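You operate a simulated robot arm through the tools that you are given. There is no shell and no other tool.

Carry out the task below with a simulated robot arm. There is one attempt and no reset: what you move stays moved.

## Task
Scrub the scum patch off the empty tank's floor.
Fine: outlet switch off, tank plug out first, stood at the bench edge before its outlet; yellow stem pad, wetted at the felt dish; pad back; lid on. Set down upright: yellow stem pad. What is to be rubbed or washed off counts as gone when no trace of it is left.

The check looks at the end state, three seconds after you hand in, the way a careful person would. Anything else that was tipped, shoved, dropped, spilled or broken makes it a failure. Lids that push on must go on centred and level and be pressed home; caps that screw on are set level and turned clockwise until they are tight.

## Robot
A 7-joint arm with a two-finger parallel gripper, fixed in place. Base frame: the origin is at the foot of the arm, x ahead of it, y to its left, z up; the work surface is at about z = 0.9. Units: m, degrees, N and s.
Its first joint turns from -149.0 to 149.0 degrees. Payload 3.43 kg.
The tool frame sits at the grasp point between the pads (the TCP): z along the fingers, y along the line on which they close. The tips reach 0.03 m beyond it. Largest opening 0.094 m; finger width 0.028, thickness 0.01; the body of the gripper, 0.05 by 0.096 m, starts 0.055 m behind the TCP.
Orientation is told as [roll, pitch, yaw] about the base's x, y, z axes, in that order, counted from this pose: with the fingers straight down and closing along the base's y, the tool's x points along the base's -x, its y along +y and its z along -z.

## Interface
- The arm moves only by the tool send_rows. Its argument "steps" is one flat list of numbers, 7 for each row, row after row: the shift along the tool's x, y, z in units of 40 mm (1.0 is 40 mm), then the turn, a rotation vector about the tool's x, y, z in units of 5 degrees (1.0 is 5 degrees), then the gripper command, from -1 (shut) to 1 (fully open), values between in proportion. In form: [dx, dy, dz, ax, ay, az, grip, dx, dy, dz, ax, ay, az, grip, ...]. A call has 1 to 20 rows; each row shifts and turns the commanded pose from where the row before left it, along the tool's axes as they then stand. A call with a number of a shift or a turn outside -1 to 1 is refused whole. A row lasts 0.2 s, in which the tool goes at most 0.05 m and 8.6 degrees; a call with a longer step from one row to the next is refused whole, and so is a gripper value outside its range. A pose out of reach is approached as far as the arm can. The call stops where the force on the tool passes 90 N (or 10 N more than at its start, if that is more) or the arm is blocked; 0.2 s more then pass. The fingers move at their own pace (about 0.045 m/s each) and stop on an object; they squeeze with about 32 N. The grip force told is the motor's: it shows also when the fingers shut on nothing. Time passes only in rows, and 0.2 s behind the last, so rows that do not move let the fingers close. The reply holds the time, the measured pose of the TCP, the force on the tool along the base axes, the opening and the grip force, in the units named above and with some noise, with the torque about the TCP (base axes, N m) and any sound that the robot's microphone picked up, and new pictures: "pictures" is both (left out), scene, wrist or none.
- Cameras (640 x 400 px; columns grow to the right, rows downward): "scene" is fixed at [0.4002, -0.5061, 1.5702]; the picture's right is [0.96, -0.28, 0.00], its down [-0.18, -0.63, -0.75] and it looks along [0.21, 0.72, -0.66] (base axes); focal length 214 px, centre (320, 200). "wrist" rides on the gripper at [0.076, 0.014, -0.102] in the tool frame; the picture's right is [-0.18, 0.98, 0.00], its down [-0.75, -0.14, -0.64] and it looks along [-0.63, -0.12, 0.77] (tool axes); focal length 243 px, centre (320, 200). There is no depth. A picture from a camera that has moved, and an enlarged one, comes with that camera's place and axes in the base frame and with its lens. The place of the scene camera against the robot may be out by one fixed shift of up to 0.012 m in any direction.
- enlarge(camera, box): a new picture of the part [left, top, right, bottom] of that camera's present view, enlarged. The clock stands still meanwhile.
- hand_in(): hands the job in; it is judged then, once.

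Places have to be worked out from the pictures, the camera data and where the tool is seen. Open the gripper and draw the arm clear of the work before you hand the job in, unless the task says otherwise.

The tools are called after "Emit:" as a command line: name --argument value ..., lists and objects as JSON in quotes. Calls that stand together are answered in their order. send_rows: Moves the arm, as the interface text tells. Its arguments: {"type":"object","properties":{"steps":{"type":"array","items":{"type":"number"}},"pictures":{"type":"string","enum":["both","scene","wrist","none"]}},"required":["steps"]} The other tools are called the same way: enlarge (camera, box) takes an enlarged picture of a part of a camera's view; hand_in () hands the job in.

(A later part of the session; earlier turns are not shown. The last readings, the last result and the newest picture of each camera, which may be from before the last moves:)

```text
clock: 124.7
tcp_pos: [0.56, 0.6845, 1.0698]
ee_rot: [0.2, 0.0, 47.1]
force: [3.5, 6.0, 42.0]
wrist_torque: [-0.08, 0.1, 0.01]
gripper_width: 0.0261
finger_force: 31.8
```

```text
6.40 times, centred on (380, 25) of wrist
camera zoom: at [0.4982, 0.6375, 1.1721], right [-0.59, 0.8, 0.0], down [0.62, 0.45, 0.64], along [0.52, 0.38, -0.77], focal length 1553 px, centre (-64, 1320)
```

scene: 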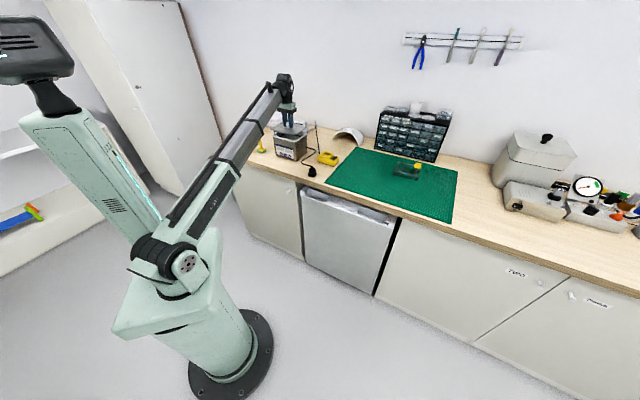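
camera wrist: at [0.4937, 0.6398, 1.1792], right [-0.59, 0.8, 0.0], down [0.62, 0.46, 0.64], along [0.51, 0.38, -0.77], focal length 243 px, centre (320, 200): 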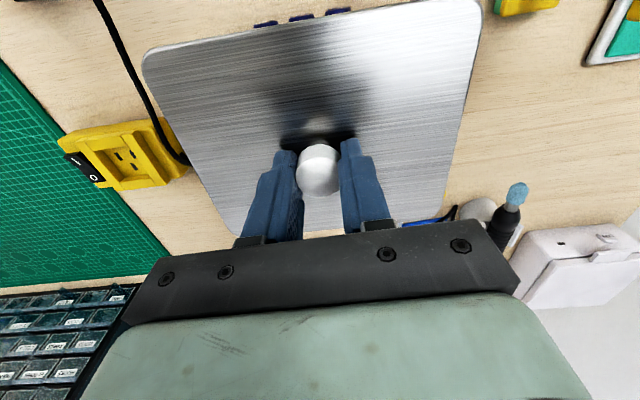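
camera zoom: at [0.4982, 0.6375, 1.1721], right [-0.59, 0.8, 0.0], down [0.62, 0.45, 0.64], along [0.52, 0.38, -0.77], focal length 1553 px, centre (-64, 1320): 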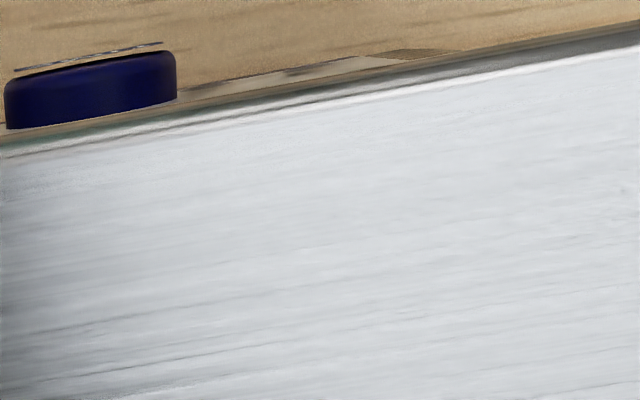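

The rim shows ~2–3 mm beyond the lid on the +w side. Before correcting, I'll zoom very tightly on the front edge to judge the gap between plate and rim.

Emit:
enlarge --camera "scene" --box '[270, 128, 282, 136]'

Emit:
enlarge --camera "scene" --box '[290, 134, 304, 143]'

Emit:
enlarge --camera "scene" --box '[300, 126, 312, 134]'

```text
16.00 times, centred on (276, 132) of scene
camera zoom: at [0.4002, -0.5061, 1.5702], right [0.96, -0.28, 0.0], down [-0.18, -0.63, -0.75], along [0.21, 0.72, -0.66], focal length 3432 px, centre (1024, 1288)
```

zoom: 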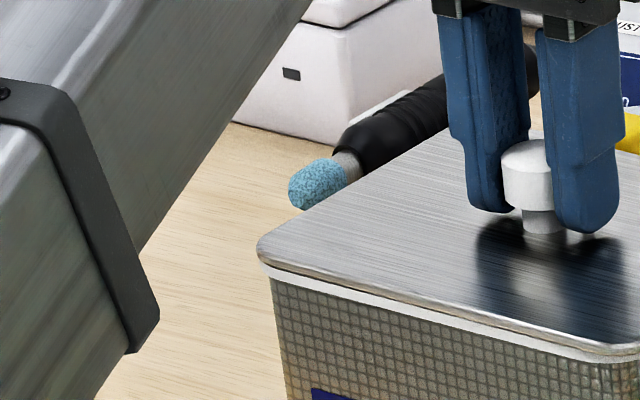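

```text
16.00 times, centred on (297, 138) of scene
camera zoom: at [0.4002, -0.5061, 1.5702], right [0.96, -0.28, 0.0], down [-0.18, -0.63, -0.75], along [0.21, 0.72, -0.66], focal length 3432 px, centre (688, 1184)
```

zoom: 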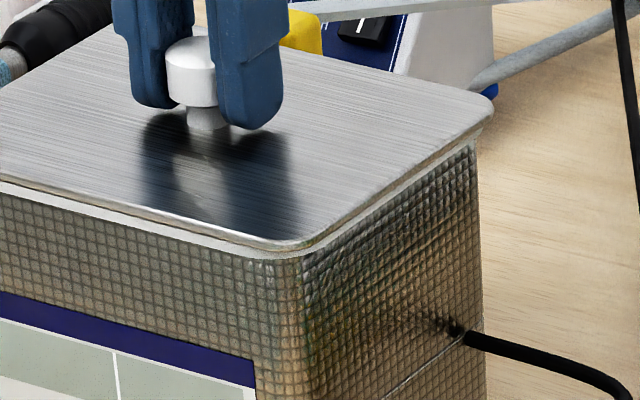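

```text
16.00 times, centred on (306, 130) of scene
camera zoom: at [0.4002, -0.5061, 1.5702], right [0.96, -0.28, 0.0], down [-0.18, -0.63, -0.75], along [0.21, 0.72, -0.66], focal length 3432 px, centre (544, 1320)
```

zoom: 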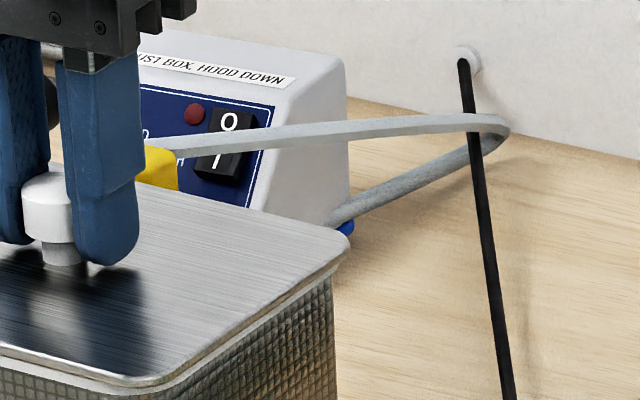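

Band thickness on both visible sides indicates the plate is flush with the rim. I'll lift ~1 mm and gently probe ±w to feel for the lip/opening walls, so I can centre it properly.

Emit:
send_rows --steps '[0, 0, -0.09, 0, 0, 0, -1, 0, 0, 0, 0, 0, 0, -1]' --pictures "none"

Emit:
send_rows --steps '[0, 0.03, 0, 0, 0, 0, -1, 0, 0, 0, 0, 0, 0, -1]' --pictures "none"

Emit:
send_rows --steps '[0, 0.03, 0, 0, 0, 0, -1, 0, 0, 0, 0, 0, 0, -1]' --pictures "none"

```text
clock: 125.2
tcp_pos: [0.5596, 0.6818, 1.0709]
ee_rot: [0.1, 0.4, 47.0]
force: [1.3, 2.0, 5.1]
wrist_torque: [0.39, -0.34, 0.04]
gripper_width: 0.0261
finger_force: 31.6
```

```text
clock: 125.8
tcp_pos: [0.559, 0.684, 1.0693]
ee_rot: [0.1, 0.3, 47.1]
force: [-0.1, -0.1, -1.7]
wrist_torque: [-0.04, 0.0, 0.01]
gripper_width: 0.026
finger_force: 31.9
```

```text
clock: 126.5
tcp_pos: [0.559, 0.6853, 1.0701]
ee_rot: [0.2, 0.2, 47.1]
force: [-0.6, -0.2, -1.7]
wrist_torque: [0.03, 0.0, -0.03]
gripper_width: 0.0259
finger_force: 31.6
```

Free now, no lateral contact after +2.4 mm. Probing another 1.2 mm twice.

Emit:
send_rows --steps '[0, 0.03, 0, 0, 0, 0, -1, 0, 0, 0, 0, 0, 0, -1]' --pictures "none"

Emit:
send_rows --steps '[0, 0.03, 0, 0, 0, 0, -1, 0, 0, 0, 0, 0, 0, -1]' --pictures "wrist"

Emit:
enlarge --camera "wrist" --box '[425, 100, 485, 170]'

Emit:
enlarge --camera "scene" --box '[272, 126, 300, 147]'

Emit:
enlarge --camera "scene" --box '[286, 126, 314, 147]'

```text
clock: 127.0
tcp_pos: [0.5578, 0.6872, 1.0707]
ee_rot: [0.1, 0.2, 47.1]
force: [0.9, 0.5, -1.2]
wrist_torque: [-0.02, -0.01, -0.02]
gripper_width: 0.0262
finger_force: 32.1
```

```text
clock: 127.7
tcp_pos: [0.5561, 0.6877, 1.0692]
ee_rot: [0.2, 0.3, 47.1]
force: [-0.6, -0.2, -1.2]
wrist_torque: [0.04, 0.04, 0.01]
gripper_width: 0.0258
finger_force: 32.3
camera wrist: at [0.4949, 0.6416, 1.1729], right [-0.59, 0.8, 0.0], down [0.62, 0.46, 0.64], along [0.51, 0.38, -0.77], focal length 243 px, centre (320, 200)
```

wrist: 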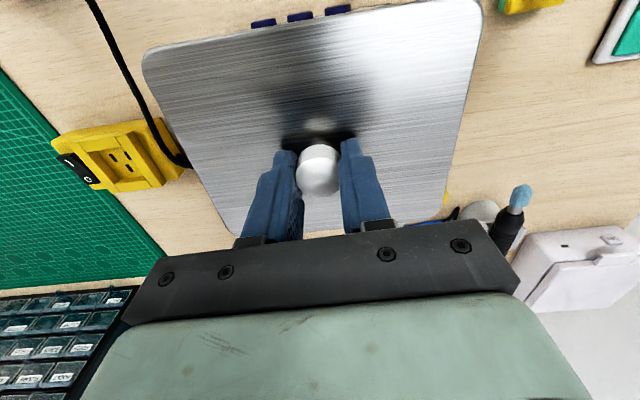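

```text
5.71 times, centred on (455, 135) of wrist
camera zoom: at [0.4949, 0.6416, 1.1729], right [-0.59, 0.8, 0.0], down [0.62, 0.46, 0.64], along [0.51, 0.38, -0.77], focal length 1386 px, centre (-451, 571)
```

zoom: 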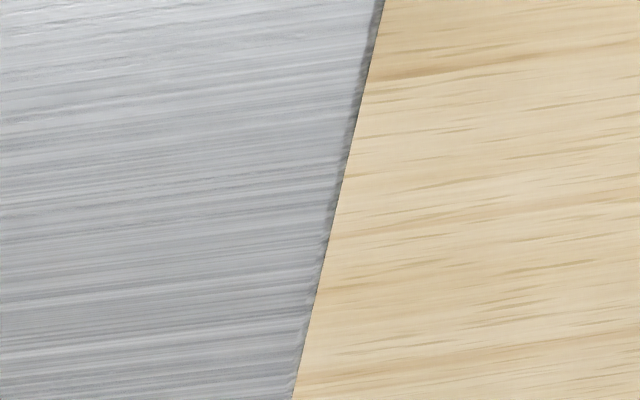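

```text
16.00 times, centred on (286, 136) of scene
camera zoom: at [0.4002, -0.5061, 1.5702], right [0.96, -0.28, 0.0], down [-0.18, -0.63, -0.75], along [0.21, 0.72, -0.66], focal length 3432 px, centre (864, 1216)
```

zoom: 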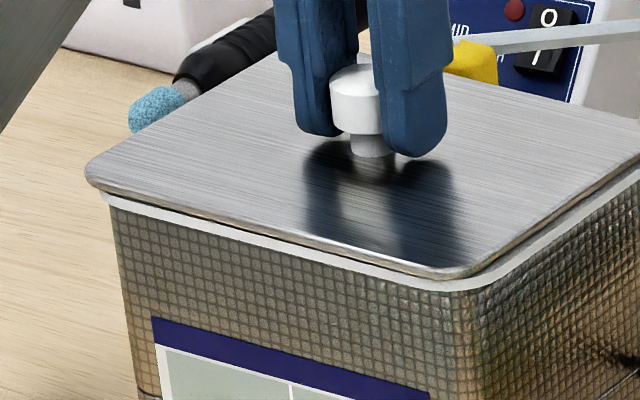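

```text
16.00 times, centred on (300, 136) of scene
camera zoom: at [0.4002, -0.5061, 1.5702], right [0.96, -0.28, 0.0], down [-0.18, -0.63, -0.75], along [0.21, 0.72, -0.66], focal length 3432 px, centre (640, 1216)
```

zoom: 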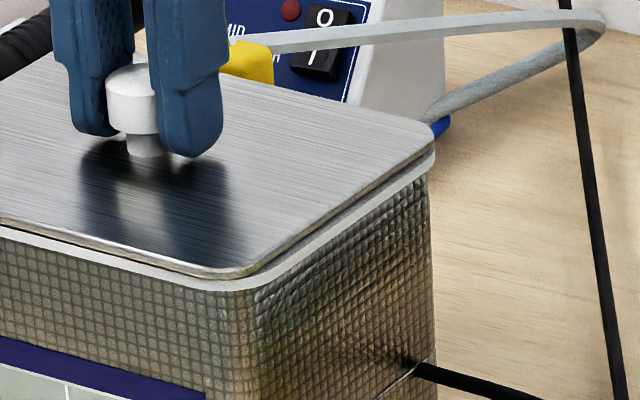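

No walls felt within 5 mm, so there is no tight lip; combining both cameras, the best-centred position is ~1.5 mm back toward -w. Adjusting and lowering onto the rim.

Emit:
send_rows --steps '[0, -0.035, 0, 0, 0, 0, -1, 0, 0, 0.025, 0, 0, 0, -1, 0, 0, 0, 0, 0, 0, -1]' --pictures "none"

Emit:
send_rows --steps '[0, 0, 0.02, 0, 0, 0, -1, 0, 0, 0, 0, 0, 0, -1]' --pictures "wrist"

Emit:
enlarge --camera "scene" --box '[272, 126, 300, 147]'

Emit:
enlarge --camera "scene" --box '[286, 126, 314, 147]'

Emit:
enlarge --camera "wrist" --box '[425, 100, 485, 170]'

```text
clock: 128.4
tcp_pos: [0.5582, 0.6854, 1.0698]
ee_rot: [0.2, 0.2, 47.0]
force: [0.1, 0.1, -1.2]
wrist_torque: [-0.01, -0.01, 0.0]
gripper_width: 0.026
finger_force: 32.1
```

```text
clock: 129.1
tcp_pos: [0.5572, 0.6853, 1.0694]
ee_rot: [0.1, 0.1, 47.1]
force: [0.9, -0.3, 5.5]
wrist_torque: [-0.32, 0.29, 0.02]
gripper_width: 0.0263
finger_force: 32.0
camera wrist: at [0.4959, 0.6405, 1.1724], right [-0.59, 0.8, 0.0], down [0.62, 0.46, 0.64], along [0.51, 0.38, -0.77], focal length 243 px, centre (320, 200)
```

wrist: 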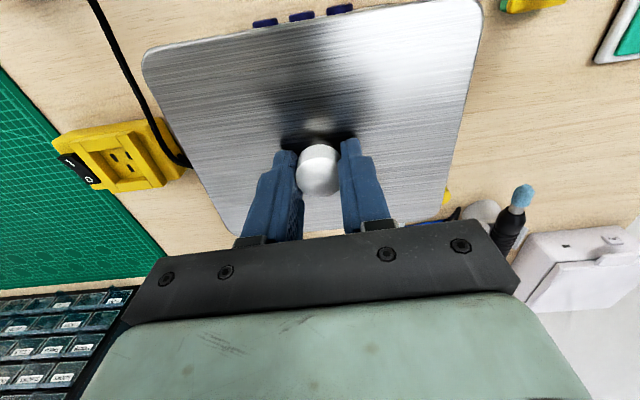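

```text
16.00 times, centred on (286, 136) of scene
camera zoom: at [0.4002, -0.5061, 1.5702], right [0.96, -0.28, 0.0], down [-0.18, -0.63, -0.75], along [0.21, 0.72, -0.66], focal length 3432 px, centre (864, 1216)
```

zoom: 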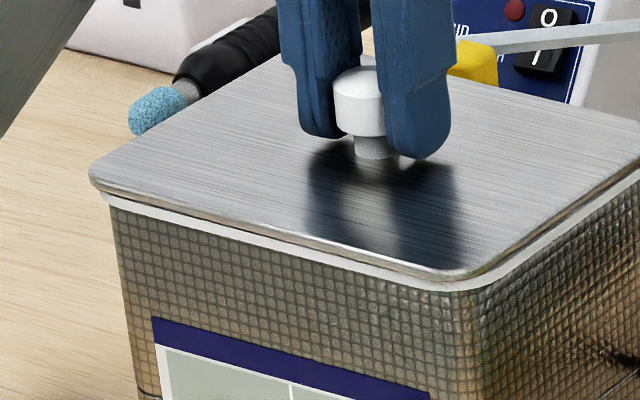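

```text
16.00 times, centred on (300, 136) of scene
camera zoom: at [0.4002, -0.5061, 1.5702], right [0.96, -0.28, 0.0], down [-0.18, -0.63, -0.75], along [0.21, 0.72, -0.66], focal length 3432 px, centre (640, 1216)
```

zoom: 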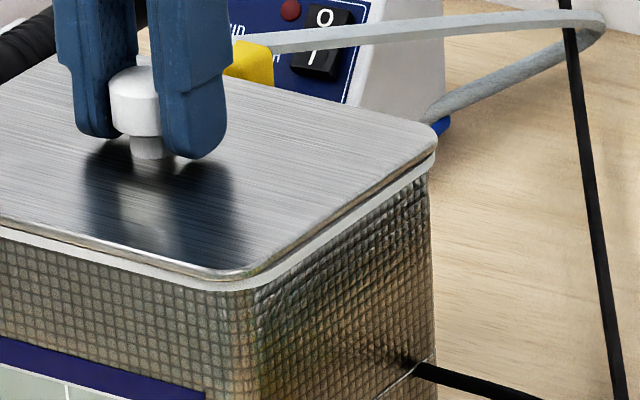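

```text
5.71 times, centred on (455, 135) of wrist
camera zoom: at [0.4959, 0.6405, 1.1724], right [-0.59, 0.8, 0.0], down [0.62, 0.46, 0.64], along [0.51, 0.38, -0.77], focal length 1386 px, centre (-451, 571)
```

zoom: 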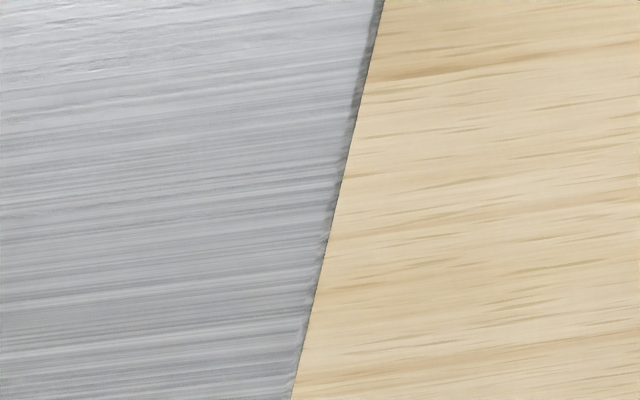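

Lid is centred within ~1–2 mm and touching at its front edge first. Pressing it home gently.

Emit:
send_rows --steps '[0, 0, 0.02, 0, 0, 0, -1, 0, 0, 0.02, 0, 0, 0, -1, 0, 0, 0, 0, 0, 0, -1]' --pictures "none"

Emit:
send_rows --steps '[0, 0, 0.02, 0, 0, 0, -1, 0, 0, 0, 0, 0, 0, -1]' --pictures "none"

```text
clock: 129.8
tcp_pos: [0.5581, 0.6857, 1.0695]
ee_rot: [0.1, 0.0, 47.1]
force: [1.5, 4.5, 32.5]
wrist_torque: [-0.08, 0.09, 0.04]
gripper_width: 0.026
finger_force: 32.1
```

```text
clock: 130.4
tcp_pos: [0.5569, 0.6855, 1.0685]
ee_rot: [0.1, 0.0, 47.0]
force: [4.8, 7.6, 44.7]
wrist_torque: [0.11, -0.06, 0.04]
gripper_width: 0.0264
finger_force: 31.8
```

Evenly supported at 45 N with no torque. I'll do a quick probe in n as well (raising ~1 mm) to make sure it is centred between the opening's walls.

Emit:
send_rows --steps '[0, 0, -0.1, 0, 0, 0, -1, 0, 0, 0, 0, 0, 0, -1, 0, 0, 0, 0, 0, 0, -1]' --pictures "none"

Emit:
send_rows --steps '[-0.03, 0, 0, 0, 0, 0, -1, 0, 0, 0, 0, 0, 0, -1]' --pictures "none"

Emit:
send_rows --steps '[-0.03, 0, 0, 0, 0, 0, -1, 0, 0, 0, 0, 0, 0, -1]' --pictures "none"

Emit:
send_rows --steps '[-0.03, 0, 0, 0, 0, 0, -1, 0, 0, 0, 0, 0, 0, -1]' --pictures "none"

```text
clock: 131.2
tcp_pos: [0.5568, 0.6852, 1.0699]
ee_rot: [0.1, 0.3, 47.1]
force: [-0.2, -0.3, -2.1]
wrist_torque: [-0.01, -0.01, -0.01]
gripper_width: 0.026
finger_force: 31.6
```

```text
clock: 131.8
tcp_pos: [0.5585, 0.6861, 1.0718]
ee_rot: [0.1, 0.2, 47.1]
force: [0.4, 0.7, -1.8]
wrist_torque: [-0.01, 0.0, 0.0]
gripper_width: 0.026
finger_force: 31.8
```

```text
clock: 132.4
tcp_pos: [0.5608, 0.6881, 1.0716]
ee_rot: [0.1, 0.2, 47.1]
force: [-0.2, -0.3, -1.5]
wrist_torque: [0.0, 0.0, -0.02]
gripper_width: 0.026
finger_force: 32.1
```

```text
clock: 133.1
tcp_pos: [0.5604, 0.6884, 1.0702]
ee_rot: [0.2, 0.2, 47.0]
force: [0.1, 0.0, -1.9]
wrist_torque: [0.0, -0.03, -0.01]
gripper_width: 0.0261
finger_force: 31.9
```

No walls within +3.6 mm. Looking at the front edge from the wrist to see how far the rim now peeks out.

Emit:
send_rows --steps '[0, 0, 0, 0, 0, 0, -1]' --pictures "wrist"

Emit:
enlarge --camera "wrist" --box '[180, 10, 280, 60]'

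Emit:
enlarge --camera "wrist" --box '[340, 0, 440, 50]'

Emit:
enlarge --camera "wrist" --box '[290, 200, 360, 245]'

Emit:
enlarge --camera "scene" --box '[279, 126, 307, 147]'

```text
clock: 133.4
tcp_pos: [0.5607, 0.6889, 1.0715]
ee_rot: [0.1, 0.3, 47.2]
force: [-1.3, 0.1, -1.4]
wrist_torque: [0.02, -0.02, -0.01]
gripper_width: 0.026
finger_force: 31.5
camera wrist: at [0.4983, 0.6434, 1.1738], right [-0.59, 0.8, 0.0], down [0.62, 0.46, 0.64], along [0.51, 0.38, -0.77], focal length 243 px, centre (320, 200)
```

wrist: 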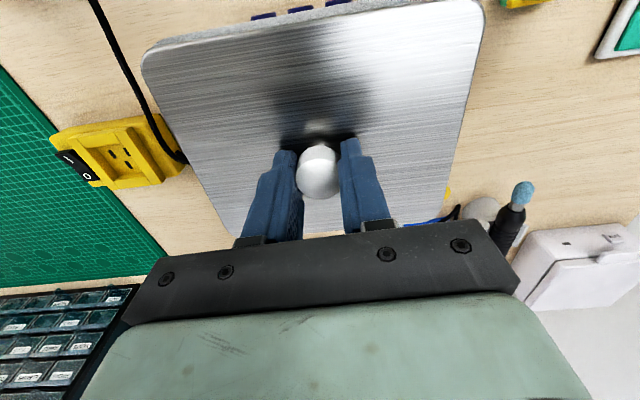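

```text
6.40 times, centred on (230, 35) of wrist
camera zoom: at [0.4983, 0.6434, 1.1738], right [-0.59, 0.8, 0.0], down [0.62, 0.46, 0.64], along [0.51, 0.38, -0.77], focal length 1553 px, centre (896, 1256)
```

zoom: 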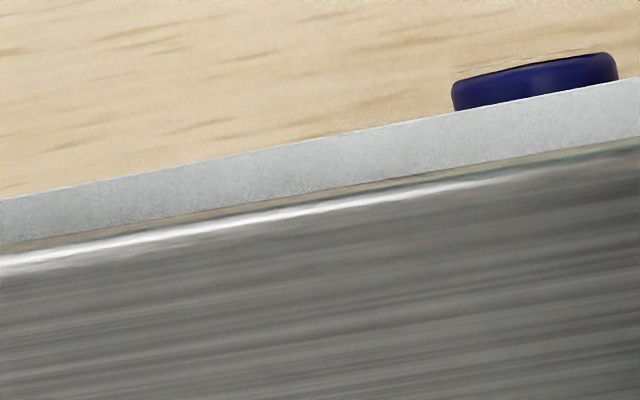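

```text
6.40 times, centred on (390, 25) of wrist
camera zoom: at [0.4983, 0.6434, 1.1738], right [-0.59, 0.8, 0.0], down [0.62, 0.46, 0.64], along [0.51, 0.38, -0.77], focal length 1553 px, centre (-128, 1320)
```

zoom: 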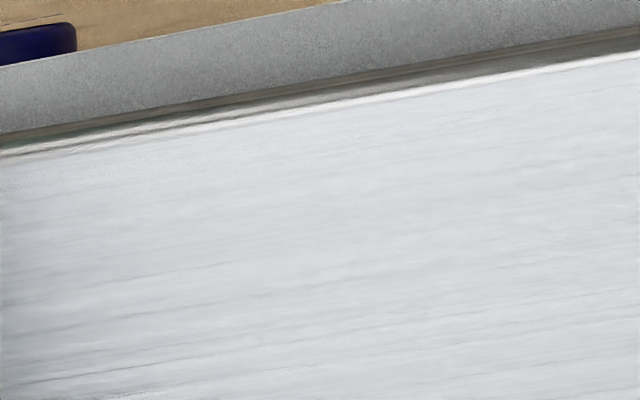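

```text
8.89 times, centred on (325, 222) of wrist
camera zoom: at [0.4983, 0.6434, 1.1738], right [-0.59, 0.8, 0.0], down [0.62, 0.46, 0.64], along [0.51, 0.38, -0.77], focal length 2157 px, centre (276, 0)
```

zoom: 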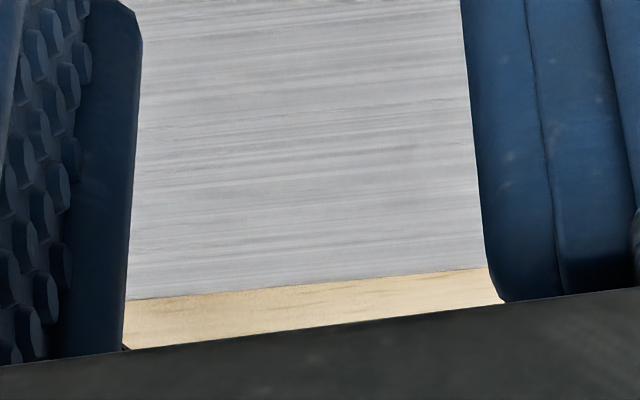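

```text
16.00 times, centred on (293, 136) of scene
camera zoom: at [0.4002, -0.5061, 1.5702], right [0.96, -0.28, 0.0], down [-0.18, -0.63, -0.75], along [0.21, 0.72, -0.66], focal length 3432 px, centre (752, 1216)
```

zoom: 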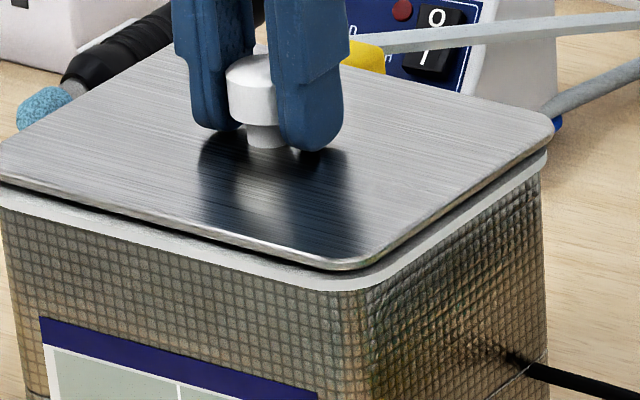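

The rim strip shows a ~0.8° residual yaw error and lets me gauge the n offset. Rotating +0.8° and probing back toward -n in steps, watching for lateral contact.

Emit:
send_rows --steps '[0.05, 0, 0, 0, 0, -0.16, -1, 0.06, 0, 0, 0, 0, 0, -1, 0, 0, 0, 0, 0, 0, -1]' --pictures "none"

Emit:
send_rows --steps '[0.03, 0, 0, 0, 0, 0, -1, 0, 0, 0, 0, 0, 0, -1]' --pictures "none"

Emit:
send_rows --steps '[0.02, 0, 0, 0, 0, 0, -1, 0, 0, 0, 0, 0, 0, -1]' --pictures "wrist"

Emit:
enlarge --camera "wrist" --box '[180, 10, 280, 60]'

Emit:
enlarge --camera "wrist" --box '[340, 0, 440, 50]'

```text
clock: 134.2
tcp_pos: [0.5578, 0.6847, 1.0725]
ee_rot: [0.1, 0.2, 47.8]
force: [-0.6, 0.6, -1.1]
wrist_torque: [0.03, -0.02, 0.02]
gripper_width: 0.0259
finger_force: 31.7
```

```text
clock: 134.8
tcp_pos: [0.5569, 0.6849, 1.0712]
ee_rot: [0.0, 0.1, 47.9]
force: [0.5, -0.2, -1.6]
wrist_torque: [0.03, -0.02, -0.01]
gripper_width: 0.0259
finger_force: 32.1
```

```text
clock: 135.4
tcp_pos: [0.5566, 0.6841, 1.0714]
ee_rot: [0.1, 0.2, 47.8]
force: [-0.1, -0.1, -2.1]
wrist_torque: [0.03, -0.01, 0.03]
gripper_width: 0.0263
finger_force: 31.6
camera wrist: at [0.4955, 0.6373, 1.1738], right [-0.61, 0.8, 0.0], down [0.61, 0.47, 0.64], along [0.51, 0.39, -0.77], focal length 243 px, centre (320, 200)
```

wrist: 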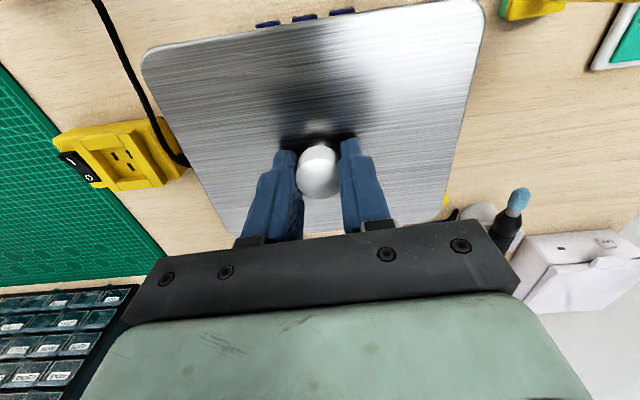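

```text
6.40 times, centred on (230, 35) of wrist
camera zoom: at [0.4955, 0.6373, 1.1738], right [-0.61, 0.8, 0.0], down [0.61, 0.47, 0.64], along [0.51, 0.39, -0.77], focal length 1553 px, centre (896, 1256)
```

zoom: 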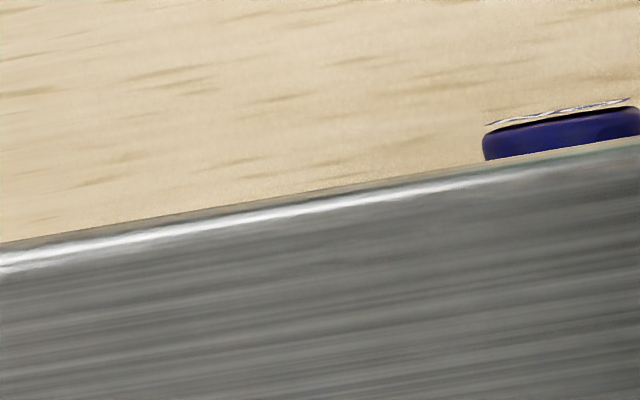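

```text
6.40 times, centred on (390, 25) of wrist
camera zoom: at [0.4955, 0.6373, 1.1738], right [-0.61, 0.8, 0.0], down [0.61, 0.47, 0.64], along [0.51, 0.39, -0.77], focal length 1553 px, centre (-128, 1320)
```

zoom: 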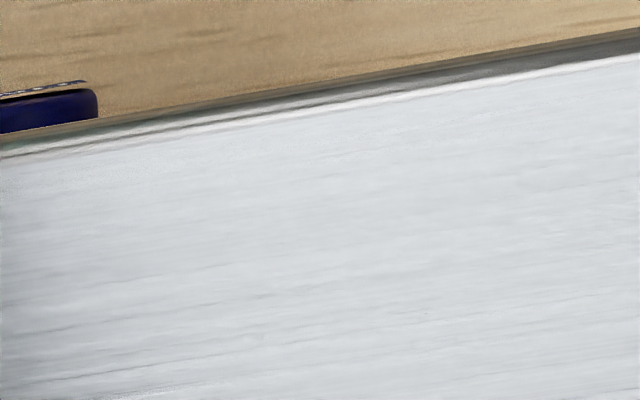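

No lateral contact, and the lid now overhangs the rim's front evenly (~3 mm, parallel). This is the centred position; lowering and pressing home.

Emit:
send_rows --steps '[0, 0.01, 0.025, 0, 0, 0, -1, 0, 0, 0.02, 0, 0, 0, -1, 0, 0, 0, 0, 0, 0, -1]' --pictures "none"

Emit:
send_rows --steps '[0, 0, 0.025, 0, 0, 0, -1, 0, 0, 0, 0, 0, 0, -1]' --pictures "none"

Emit:
send_rows --steps '[0, 0, 0.025, 0, 0, 0, -1, 0, 0, 0, 0, 0, 0, -1]' --pictures "wrist"

Emit:
enlarge --camera "scene" --box '[272, 126, 300, 147]'

Emit:
enlarge --camera "scene" --box '[286, 126, 314, 147]'

```text
clock: 136.2
tcp_pos: [0.5555, 0.6846, 1.0684]
ee_rot: [0.0, 0.2, 47.8]
force: [0.6, 0.1, -1.1]
wrist_torque: [0.02, 0.01, -0.02]
gripper_width: 0.0259
finger_force: 32.2
```

```text
clock: 136.8
tcp_pos: [0.5558, 0.6835, 1.0681]
ee_rot: [0.1, 0.2, 47.9]
force: [0.5, 2.2, 7.2]
wrist_torque: [-0.33, 0.32, -0.01]
gripper_width: 0.026
finger_force: 31.8
```

```text
clock: 137.4
tcp_pos: [0.5553, 0.6838, 1.0676]
ee_rot: [0.1, 0.2, 48.0]
force: [-5.3, 6.5, 20.5]
wrist_torque: [-0.05, 0.16, 0.06]
gripper_width: 0.0262
finger_force: 31.7
camera wrist: at [0.4946, 0.6372, 1.171], right [-0.61, 0.8, 0.0], down [0.61, 0.46, 0.64], along [0.51, 0.39, -0.77], focal length 243 px, centre (320, 200)
```

wrist: 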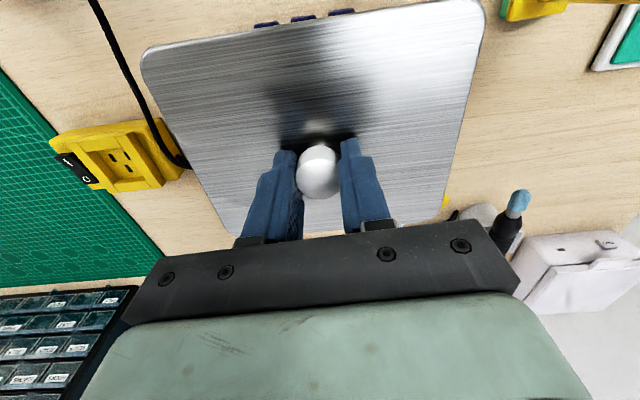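

```text
16.00 times, centred on (286, 136) of scene
camera zoom: at [0.4002, -0.5061, 1.5702], right [0.96, -0.28, 0.0], down [-0.18, -0.63, -0.75], along [0.21, 0.72, -0.66], focal length 3432 px, centre (864, 1216)
```

zoom: 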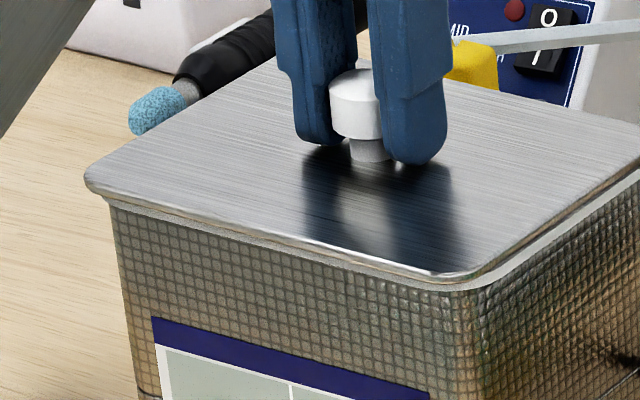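

```text
16.00 times, centred on (300, 136) of scene
camera zoom: at [0.4002, -0.5061, 1.5702], right [0.96, -0.28, 0.0], down [-0.18, -0.63, -0.75], along [0.21, 0.72, -0.66], focal length 3432 px, centre (640, 1216)
```

zoom: 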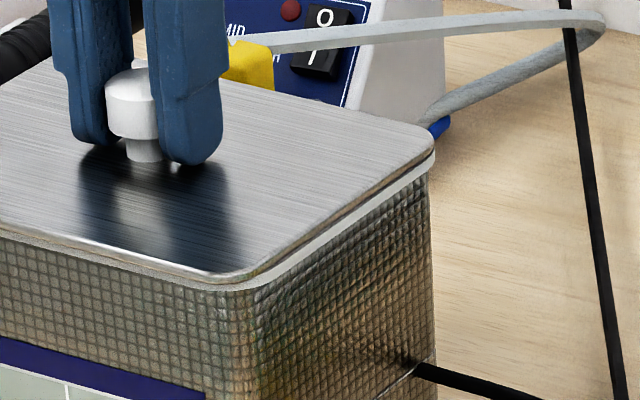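

Pressing slightly more to seat it fully.

Emit:
send_rows --steps '[0, 0, 0.03, 0, 0, 0, -1, 0, 0, 0, 0, 0, 0, -1]' --pictures "none"

Emit:
send_rows --steps '[0, 0, 0.02, 0, 0, 0, -1, 0, 0, 0, 0, 0, 0, -1]' --pictures "none"

```text
clock: 138.1
tcp_pos: [0.556, 0.685, 1.0685]
ee_rot: [0.2, 0.0, 47.9]
force: [-3.1, 10.9, 44.8]
wrist_torque: [0.2, 0.08, 0.04]
gripper_width: 0.0261
finger_force: 32.8
```

```text
clock: 138.7
tcp_pos: [0.5557, 0.6845, 1.0669]
ee_rot: [0.1, 0.0, 47.8]
force: [3.5, 15.5, 55.5]
wrist_torque: [0.01, -0.25, 0.12]
gripper_width: 0.026
finger_force: 31.8
```

Seated at 55 N, level and steady. Relaxing the push and releasing the knob.

Emit:
send_rows --steps '[0, 0, -0.09, 0, 0, 0, -1, 0, 0, 0, 0, 0, 0, -0.3, 0, 0, 0, 0, 0, 0, 0, 0, 0, 0, 0, 0, 0, 0.3, 0, 0, 0, 0, 0, 0, 0.3]' --pictures "wrist"

Emit:
enlarge --camera "scene" --box '[270, 122, 320, 150]'

```text
clock: 139.8
tcp_pos: [0.5572, 0.6826, 1.0672]
ee_rot: [0.1, 0.3, 47.8]
force: [-0.3, -0.5, -0.7]
wrist_torque: [0.0, 0.01, -0.02]
gripper_width: 0.061
finger_force: 0.1
camera wrist: at [0.495, 0.6374, 1.1703], right [-0.6, 0.8, 0.0], down [0.61, 0.47, 0.64], along [0.51, 0.39, -0.77], focal length 243 px, centre (320, 200)
```

wrist: 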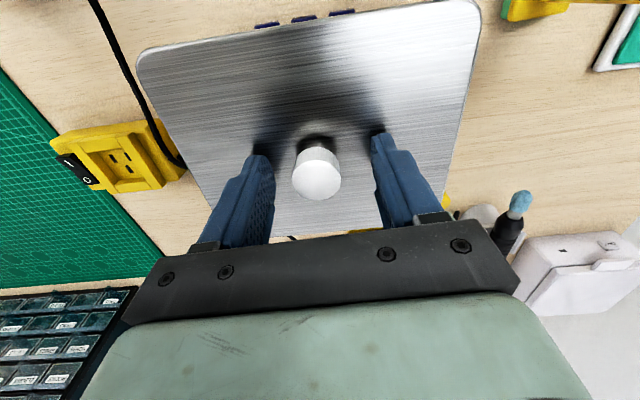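

```text
12.80 times, centred on (295, 136) of scene
camera zoom: at [0.4002, -0.5061, 1.5702], right [0.96, -0.28, 0.0], down [-0.18, -0.63, -0.75], along [0.21, 0.72, -0.66], focal length 2745 px, centre (640, 1019)
```

zoom: 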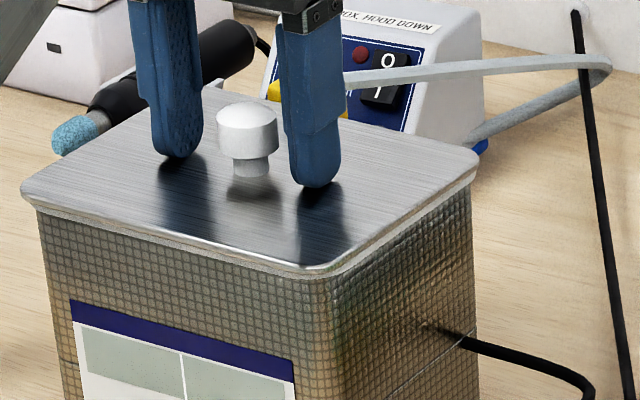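

Released. Rising straight up and viewing the lid from above.

Emit:
send_rows --steps '[0, 0, -0.3, 0, 0, 0, 0.3, 0, 0, -0.6, 0, 0, 0, 0.3, 0, 0, -0.8, 0, 0, 0, 0.6, 0, 0, -0.8, 0, 0, 0, 1, 0, 0, 0, 0, 0, 0, 1]'

Emit:
enlarge --camera "scene" --box '[270, 118, 320, 150]'

Emit:
enlarge --camera "wrist" --box '[190, 0, 430, 160]'

```text
clock: 141.1
tcp_pos: [0.5554, 0.6825, 1.17]
ee_rot: [0.2, 0.2, 47.8]
force: [-0.4, 0.3, -0.1]
wrist_torque: [0.01, 0.0, 0.01]
gripper_width: 0.0938
finger_force: 0.0
camera wrist: at [0.4933, 0.6364, 1.2728], right [-0.61, 0.8, 0.0], down [0.61, 0.47, 0.64], along [0.51, 0.39, -0.77], focal length 243 px, centre (320, 200)
```

scene: 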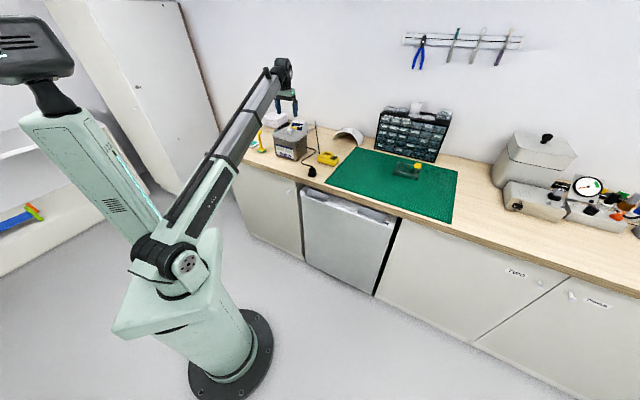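
wrist: 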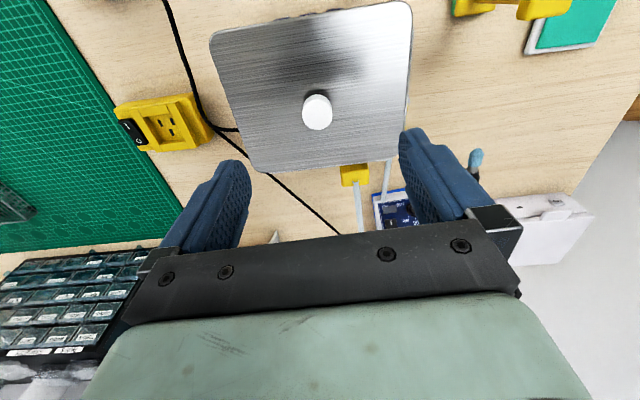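

```text
12.50 times, centred on (295, 134) of scene
camera zoom: at [0.4002, -0.5061, 1.5702], right [0.96, -0.28, 0.0], down [-0.18, -0.63, -0.75], along [0.21, 0.72, -0.66], focal length 2681 px, centre (632, 1025)
```

zoom: 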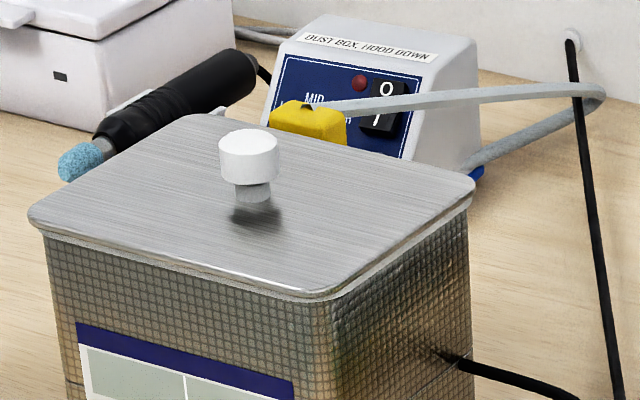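

```text
2.50 times, centred on (310, 80) of wrist
camera zoom: at [0.4933, 0.6364, 1.2728], right [-0.61, 0.8, 0.0], down [0.61, 0.47, 0.64], along [0.51, 0.39, -0.77], focal length 606 px, centre (345, 500)
```

zoom: 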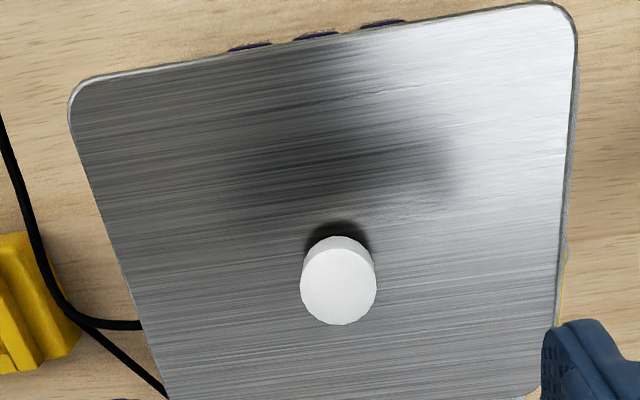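

Lid is resting level on the tank. Zooming on each lid edge from above to check centring.

Emit:
enlarge --camera "wrist" --box '[375, 60, 425, 110]'

Emit:
enlarge --camera "wrist" --box '[260, 0, 340, 50]'

Emit:
enlarge --camera "wrist" --box '[205, 60, 265, 130]'

Emit:
enlarge --camera "wrist" --box '[280, 130, 380, 190]'

Emit:
enlarge --camera "scene" --box '[272, 126, 300, 147]'

Emit:
enlarge --camera "scene" --box '[286, 126, 314, 147]'

```text
8.00 times, centred on (400, 85) of wrist
camera zoom: at [0.4933, 0.6364, 1.2728], right [-0.61, 0.8, 0.0], down [0.61, 0.47, 0.64], along [0.51, 0.39, -0.77], focal length 1941 px, centre (-320, 1120)
```

zoom: 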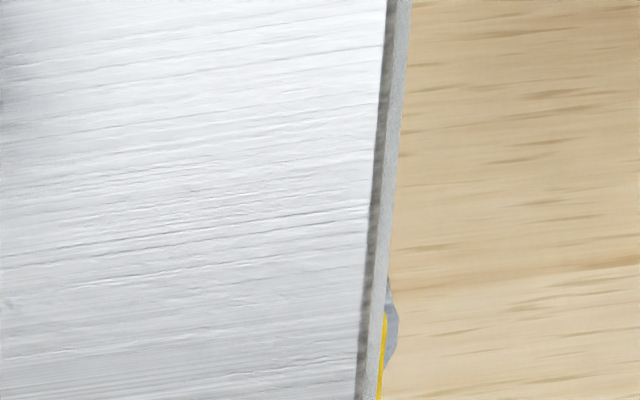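

```text
8.00 times, centred on (300, 25) of wrist
camera zoom: at [0.4933, 0.6364, 1.2728], right [-0.61, 0.8, 0.0], down [0.61, 0.47, 0.64], along [0.51, 0.39, -0.77], focal length 1941 px, centre (480, 1600)
```

zoom: 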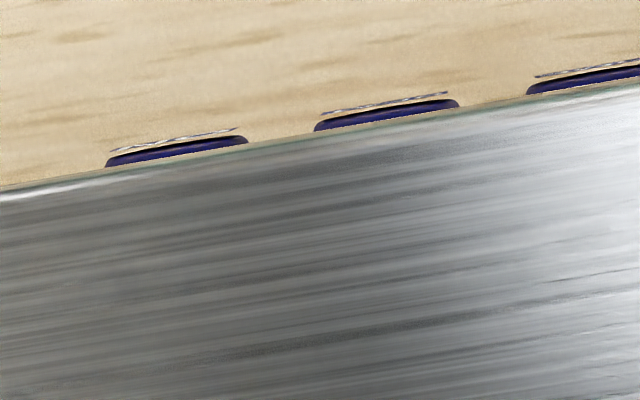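

```text
5.71 times, centred on (235, 95) of wrist
camera zoom: at [0.4933, 0.6364, 1.2728], right [-0.61, 0.8, 0.0], down [0.61, 0.47, 0.64], along [0.51, 0.39, -0.77], focal length 1386 px, centre (806, 800)
```

zoom: 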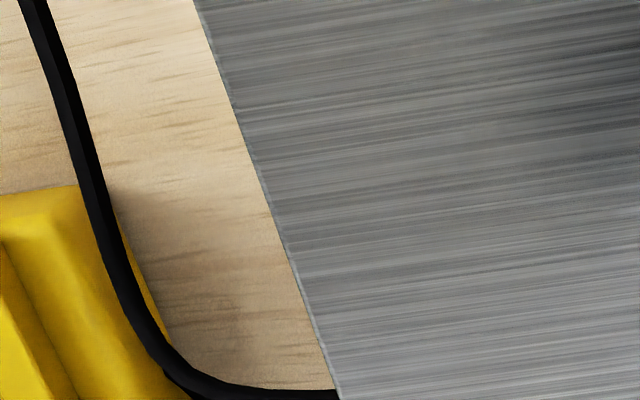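

```text
6.40 times, centred on (330, 160) of wrist
camera zoom: at [0.4933, 0.6364, 1.2728], right [-0.61, 0.8, 0.0], down [0.61, 0.47, 0.64], along [0.51, 0.39, -0.77], focal length 1553 px, centre (256, 456)
```

zoom: 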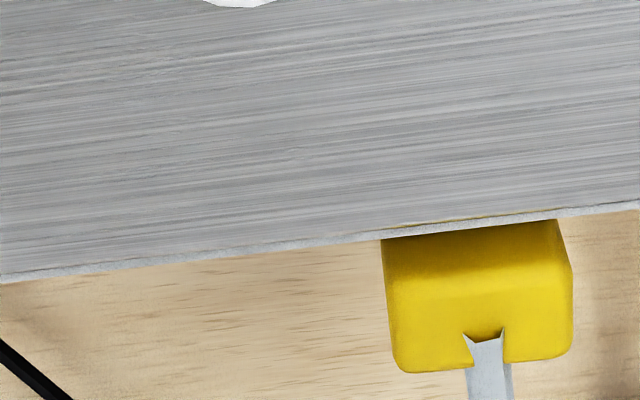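

```text
16.00 times, centred on (286, 136) of scene
camera zoom: at [0.4002, -0.5061, 1.5702], right [0.96, -0.28, 0.0], down [-0.18, -0.63, -0.75], along [0.21, 0.72, -0.66], focal length 3432 px, centre (864, 1216)
```

zoom: 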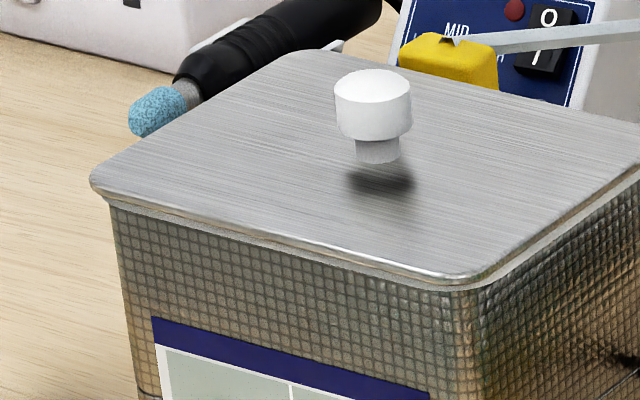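

```text
16.00 times, centred on (300, 136) of scene
camera zoom: at [0.4002, -0.5061, 1.5702], right [0.96, -0.28, 0.0], down [-0.18, -0.63, -0.75], along [0.21, 0.72, -0.66], focal length 3432 px, centre (640, 1216)
```

zoom: 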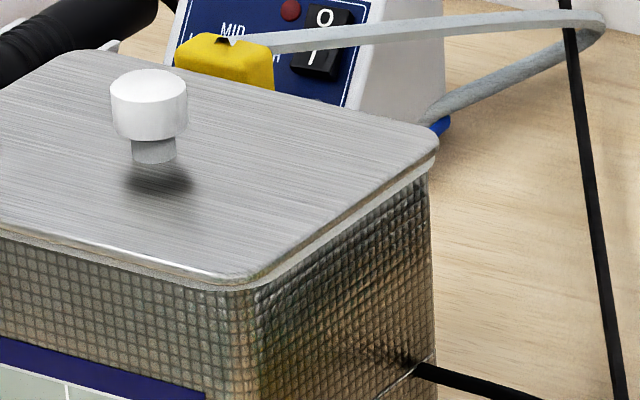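

Rim strips show on the n+ side but not on n-, so the lid sits ~3–4 mm too far toward the bench edge. Measuring the n+ strip more closely before correcting.

Emit:
enlarge --camera "wrist" --box '[290, 150, 330, 180]'

Emit:
enlarge --camera "wrist" --box '[210, 75, 250, 105]'

Emit:
enlarge --camera "wrist" --box '[390, 60, 420, 85]'

```text
13.33 times, centred on (310, 165) of wrist
camera zoom: at [0.4933, 0.6364, 1.2728], right [-0.61, 0.8, 0.0], down [0.61, 0.47, 0.64], along [0.51, 0.39, -0.77], focal length 3235 px, centre (453, 667)
```

zoom: 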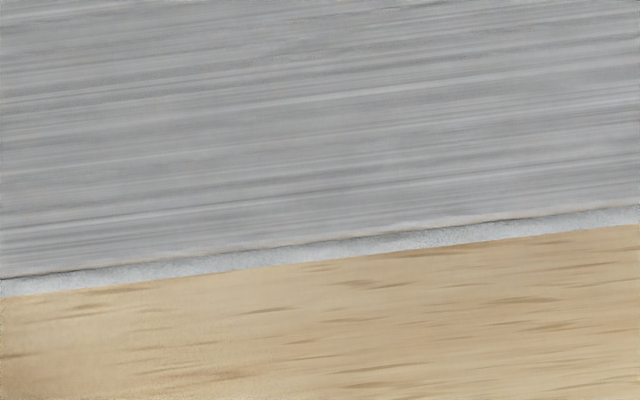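

```text
13.33 times, centred on (230, 90) of wrist
camera zoom: at [0.4933, 0.6364, 1.2728], right [-0.61, 0.8, 0.0], down [0.61, 0.47, 0.64], along [0.51, 0.39, -0.77], focal length 3235 px, centre (1520, 1667)
```

zoom: 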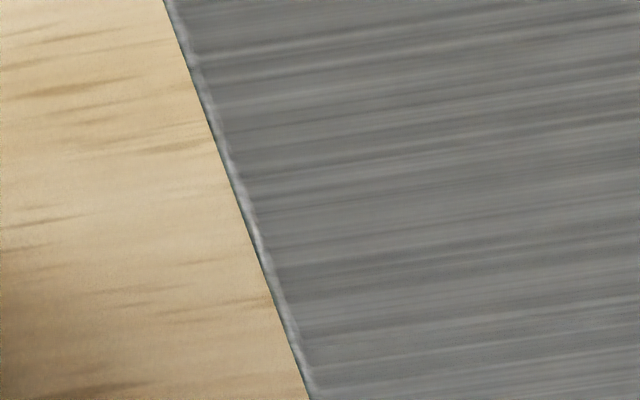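

```text
16.00 times, centred on (405, 72) of wrist
camera zoom: at [0.4933, 0.6364, 1.2728], right [-0.61, 0.8, 0.0], down [0.61, 0.47, 0.64], along [0.51, 0.39, -0.77], focal length 3882 px, centre (-1040, 2240)
```

zoom: 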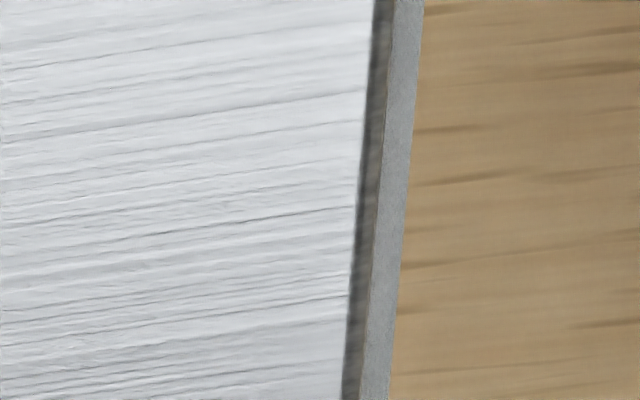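

Measured: lid ≈ rim-sized and offset about -3 mm in n and -2 mm in w. I'll re-grip the knob and shift it by +3 mm n, +2 mm w. First descending over the knob.

Emit:
send_rows --steps '[-0.04, -0.07, 0.6, 0, 0, 0, 0.3, 0, 0, 0.7, 0, 0, 0, 0.3, 0, 0, 0.7, 0, 0, 0, 0.3, 0, 0, 0.4, 0, 0, 0, 0.3, 0, 0, 0, 0, 0, 0, 0.3]' --pictures "wrist"

Emit:
enlarge --camera "wrist" --box '[240, 100, 400, 220]'

```text
clock: 142.2
tcp_pos: [0.5579, 0.6824, 1.0733]
ee_rot: [0.1, 0.3, 47.9]
force: [1.0, 0.2, 0.3]
wrist_torque: [-0.01, 0.04, -0.03]
gripper_width: 0.061
finger_force: 0.0
camera wrist: at [0.4971, 0.6368, 1.1764], right [-0.61, 0.8, 0.0], down [0.61, 0.47, 0.64], along [0.51, 0.39, -0.77], focal length 243 px, centre (320, 200)
```

wrist: 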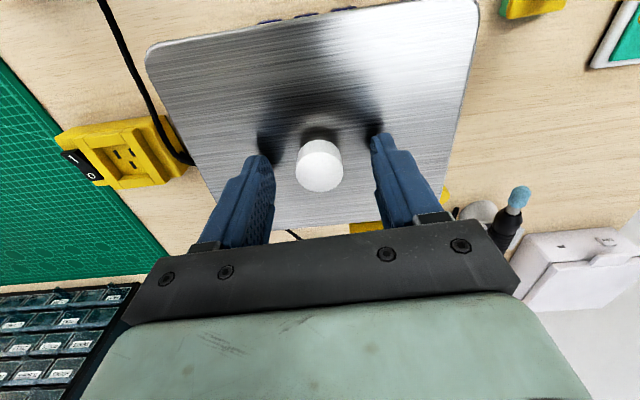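

```text
3.33 times, centred on (320, 160) of wrist
camera zoom: at [0.4971, 0.6368, 1.1764], right [-0.61, 0.8, 0.0], down [0.61, 0.47, 0.64], along [0.51, 0.39, -0.77], focal length 809 px, centre (320, 333)
```

zoom: 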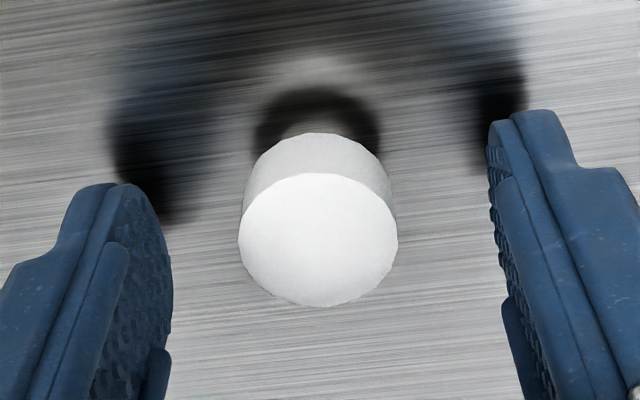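

Knob centred between the fingers. Lowering ~5 mm and gripping.

Emit:
send_rows --steps '[0, 0, 0.12, 0, 0, 0, 0.3, 0, 0, 0, 0, 0, 0, -1, 0, 0, 0, 0, 0, 0, -1, 0, 0, 0, 0, 0, 0, -1, 0, 0, 0, 0, 0, 0, -1]' --pictures "none"

Emit:
send_rows --steps '[0, 0, -0.05, 0, 0, 0, -1, 0, 0, 0, 0, 0, 0, -1]' --pictures "none"

```text
clock: 143.4
tcp_pos: [0.558, 0.6835, 1.0688]
ee_rot: [0.1, 0.2, 48.0]
force: [-0.6, 0.4, -0.4]
wrist_torque: [0.02, 0.01, 0.02]
gripper_width: 0.026
finger_force: 32.5
```

```text
clock: 144.1
tcp_pos: [0.5594, 0.6838, 1.0715]
ee_rot: [0.0, 0.2, 47.9]
force: [-0.7, -0.6, -2.1]
wrist_torque: [-0.05, 0.04, 0.0]
gripper_width: 0.0258
finger_force: 31.5
```

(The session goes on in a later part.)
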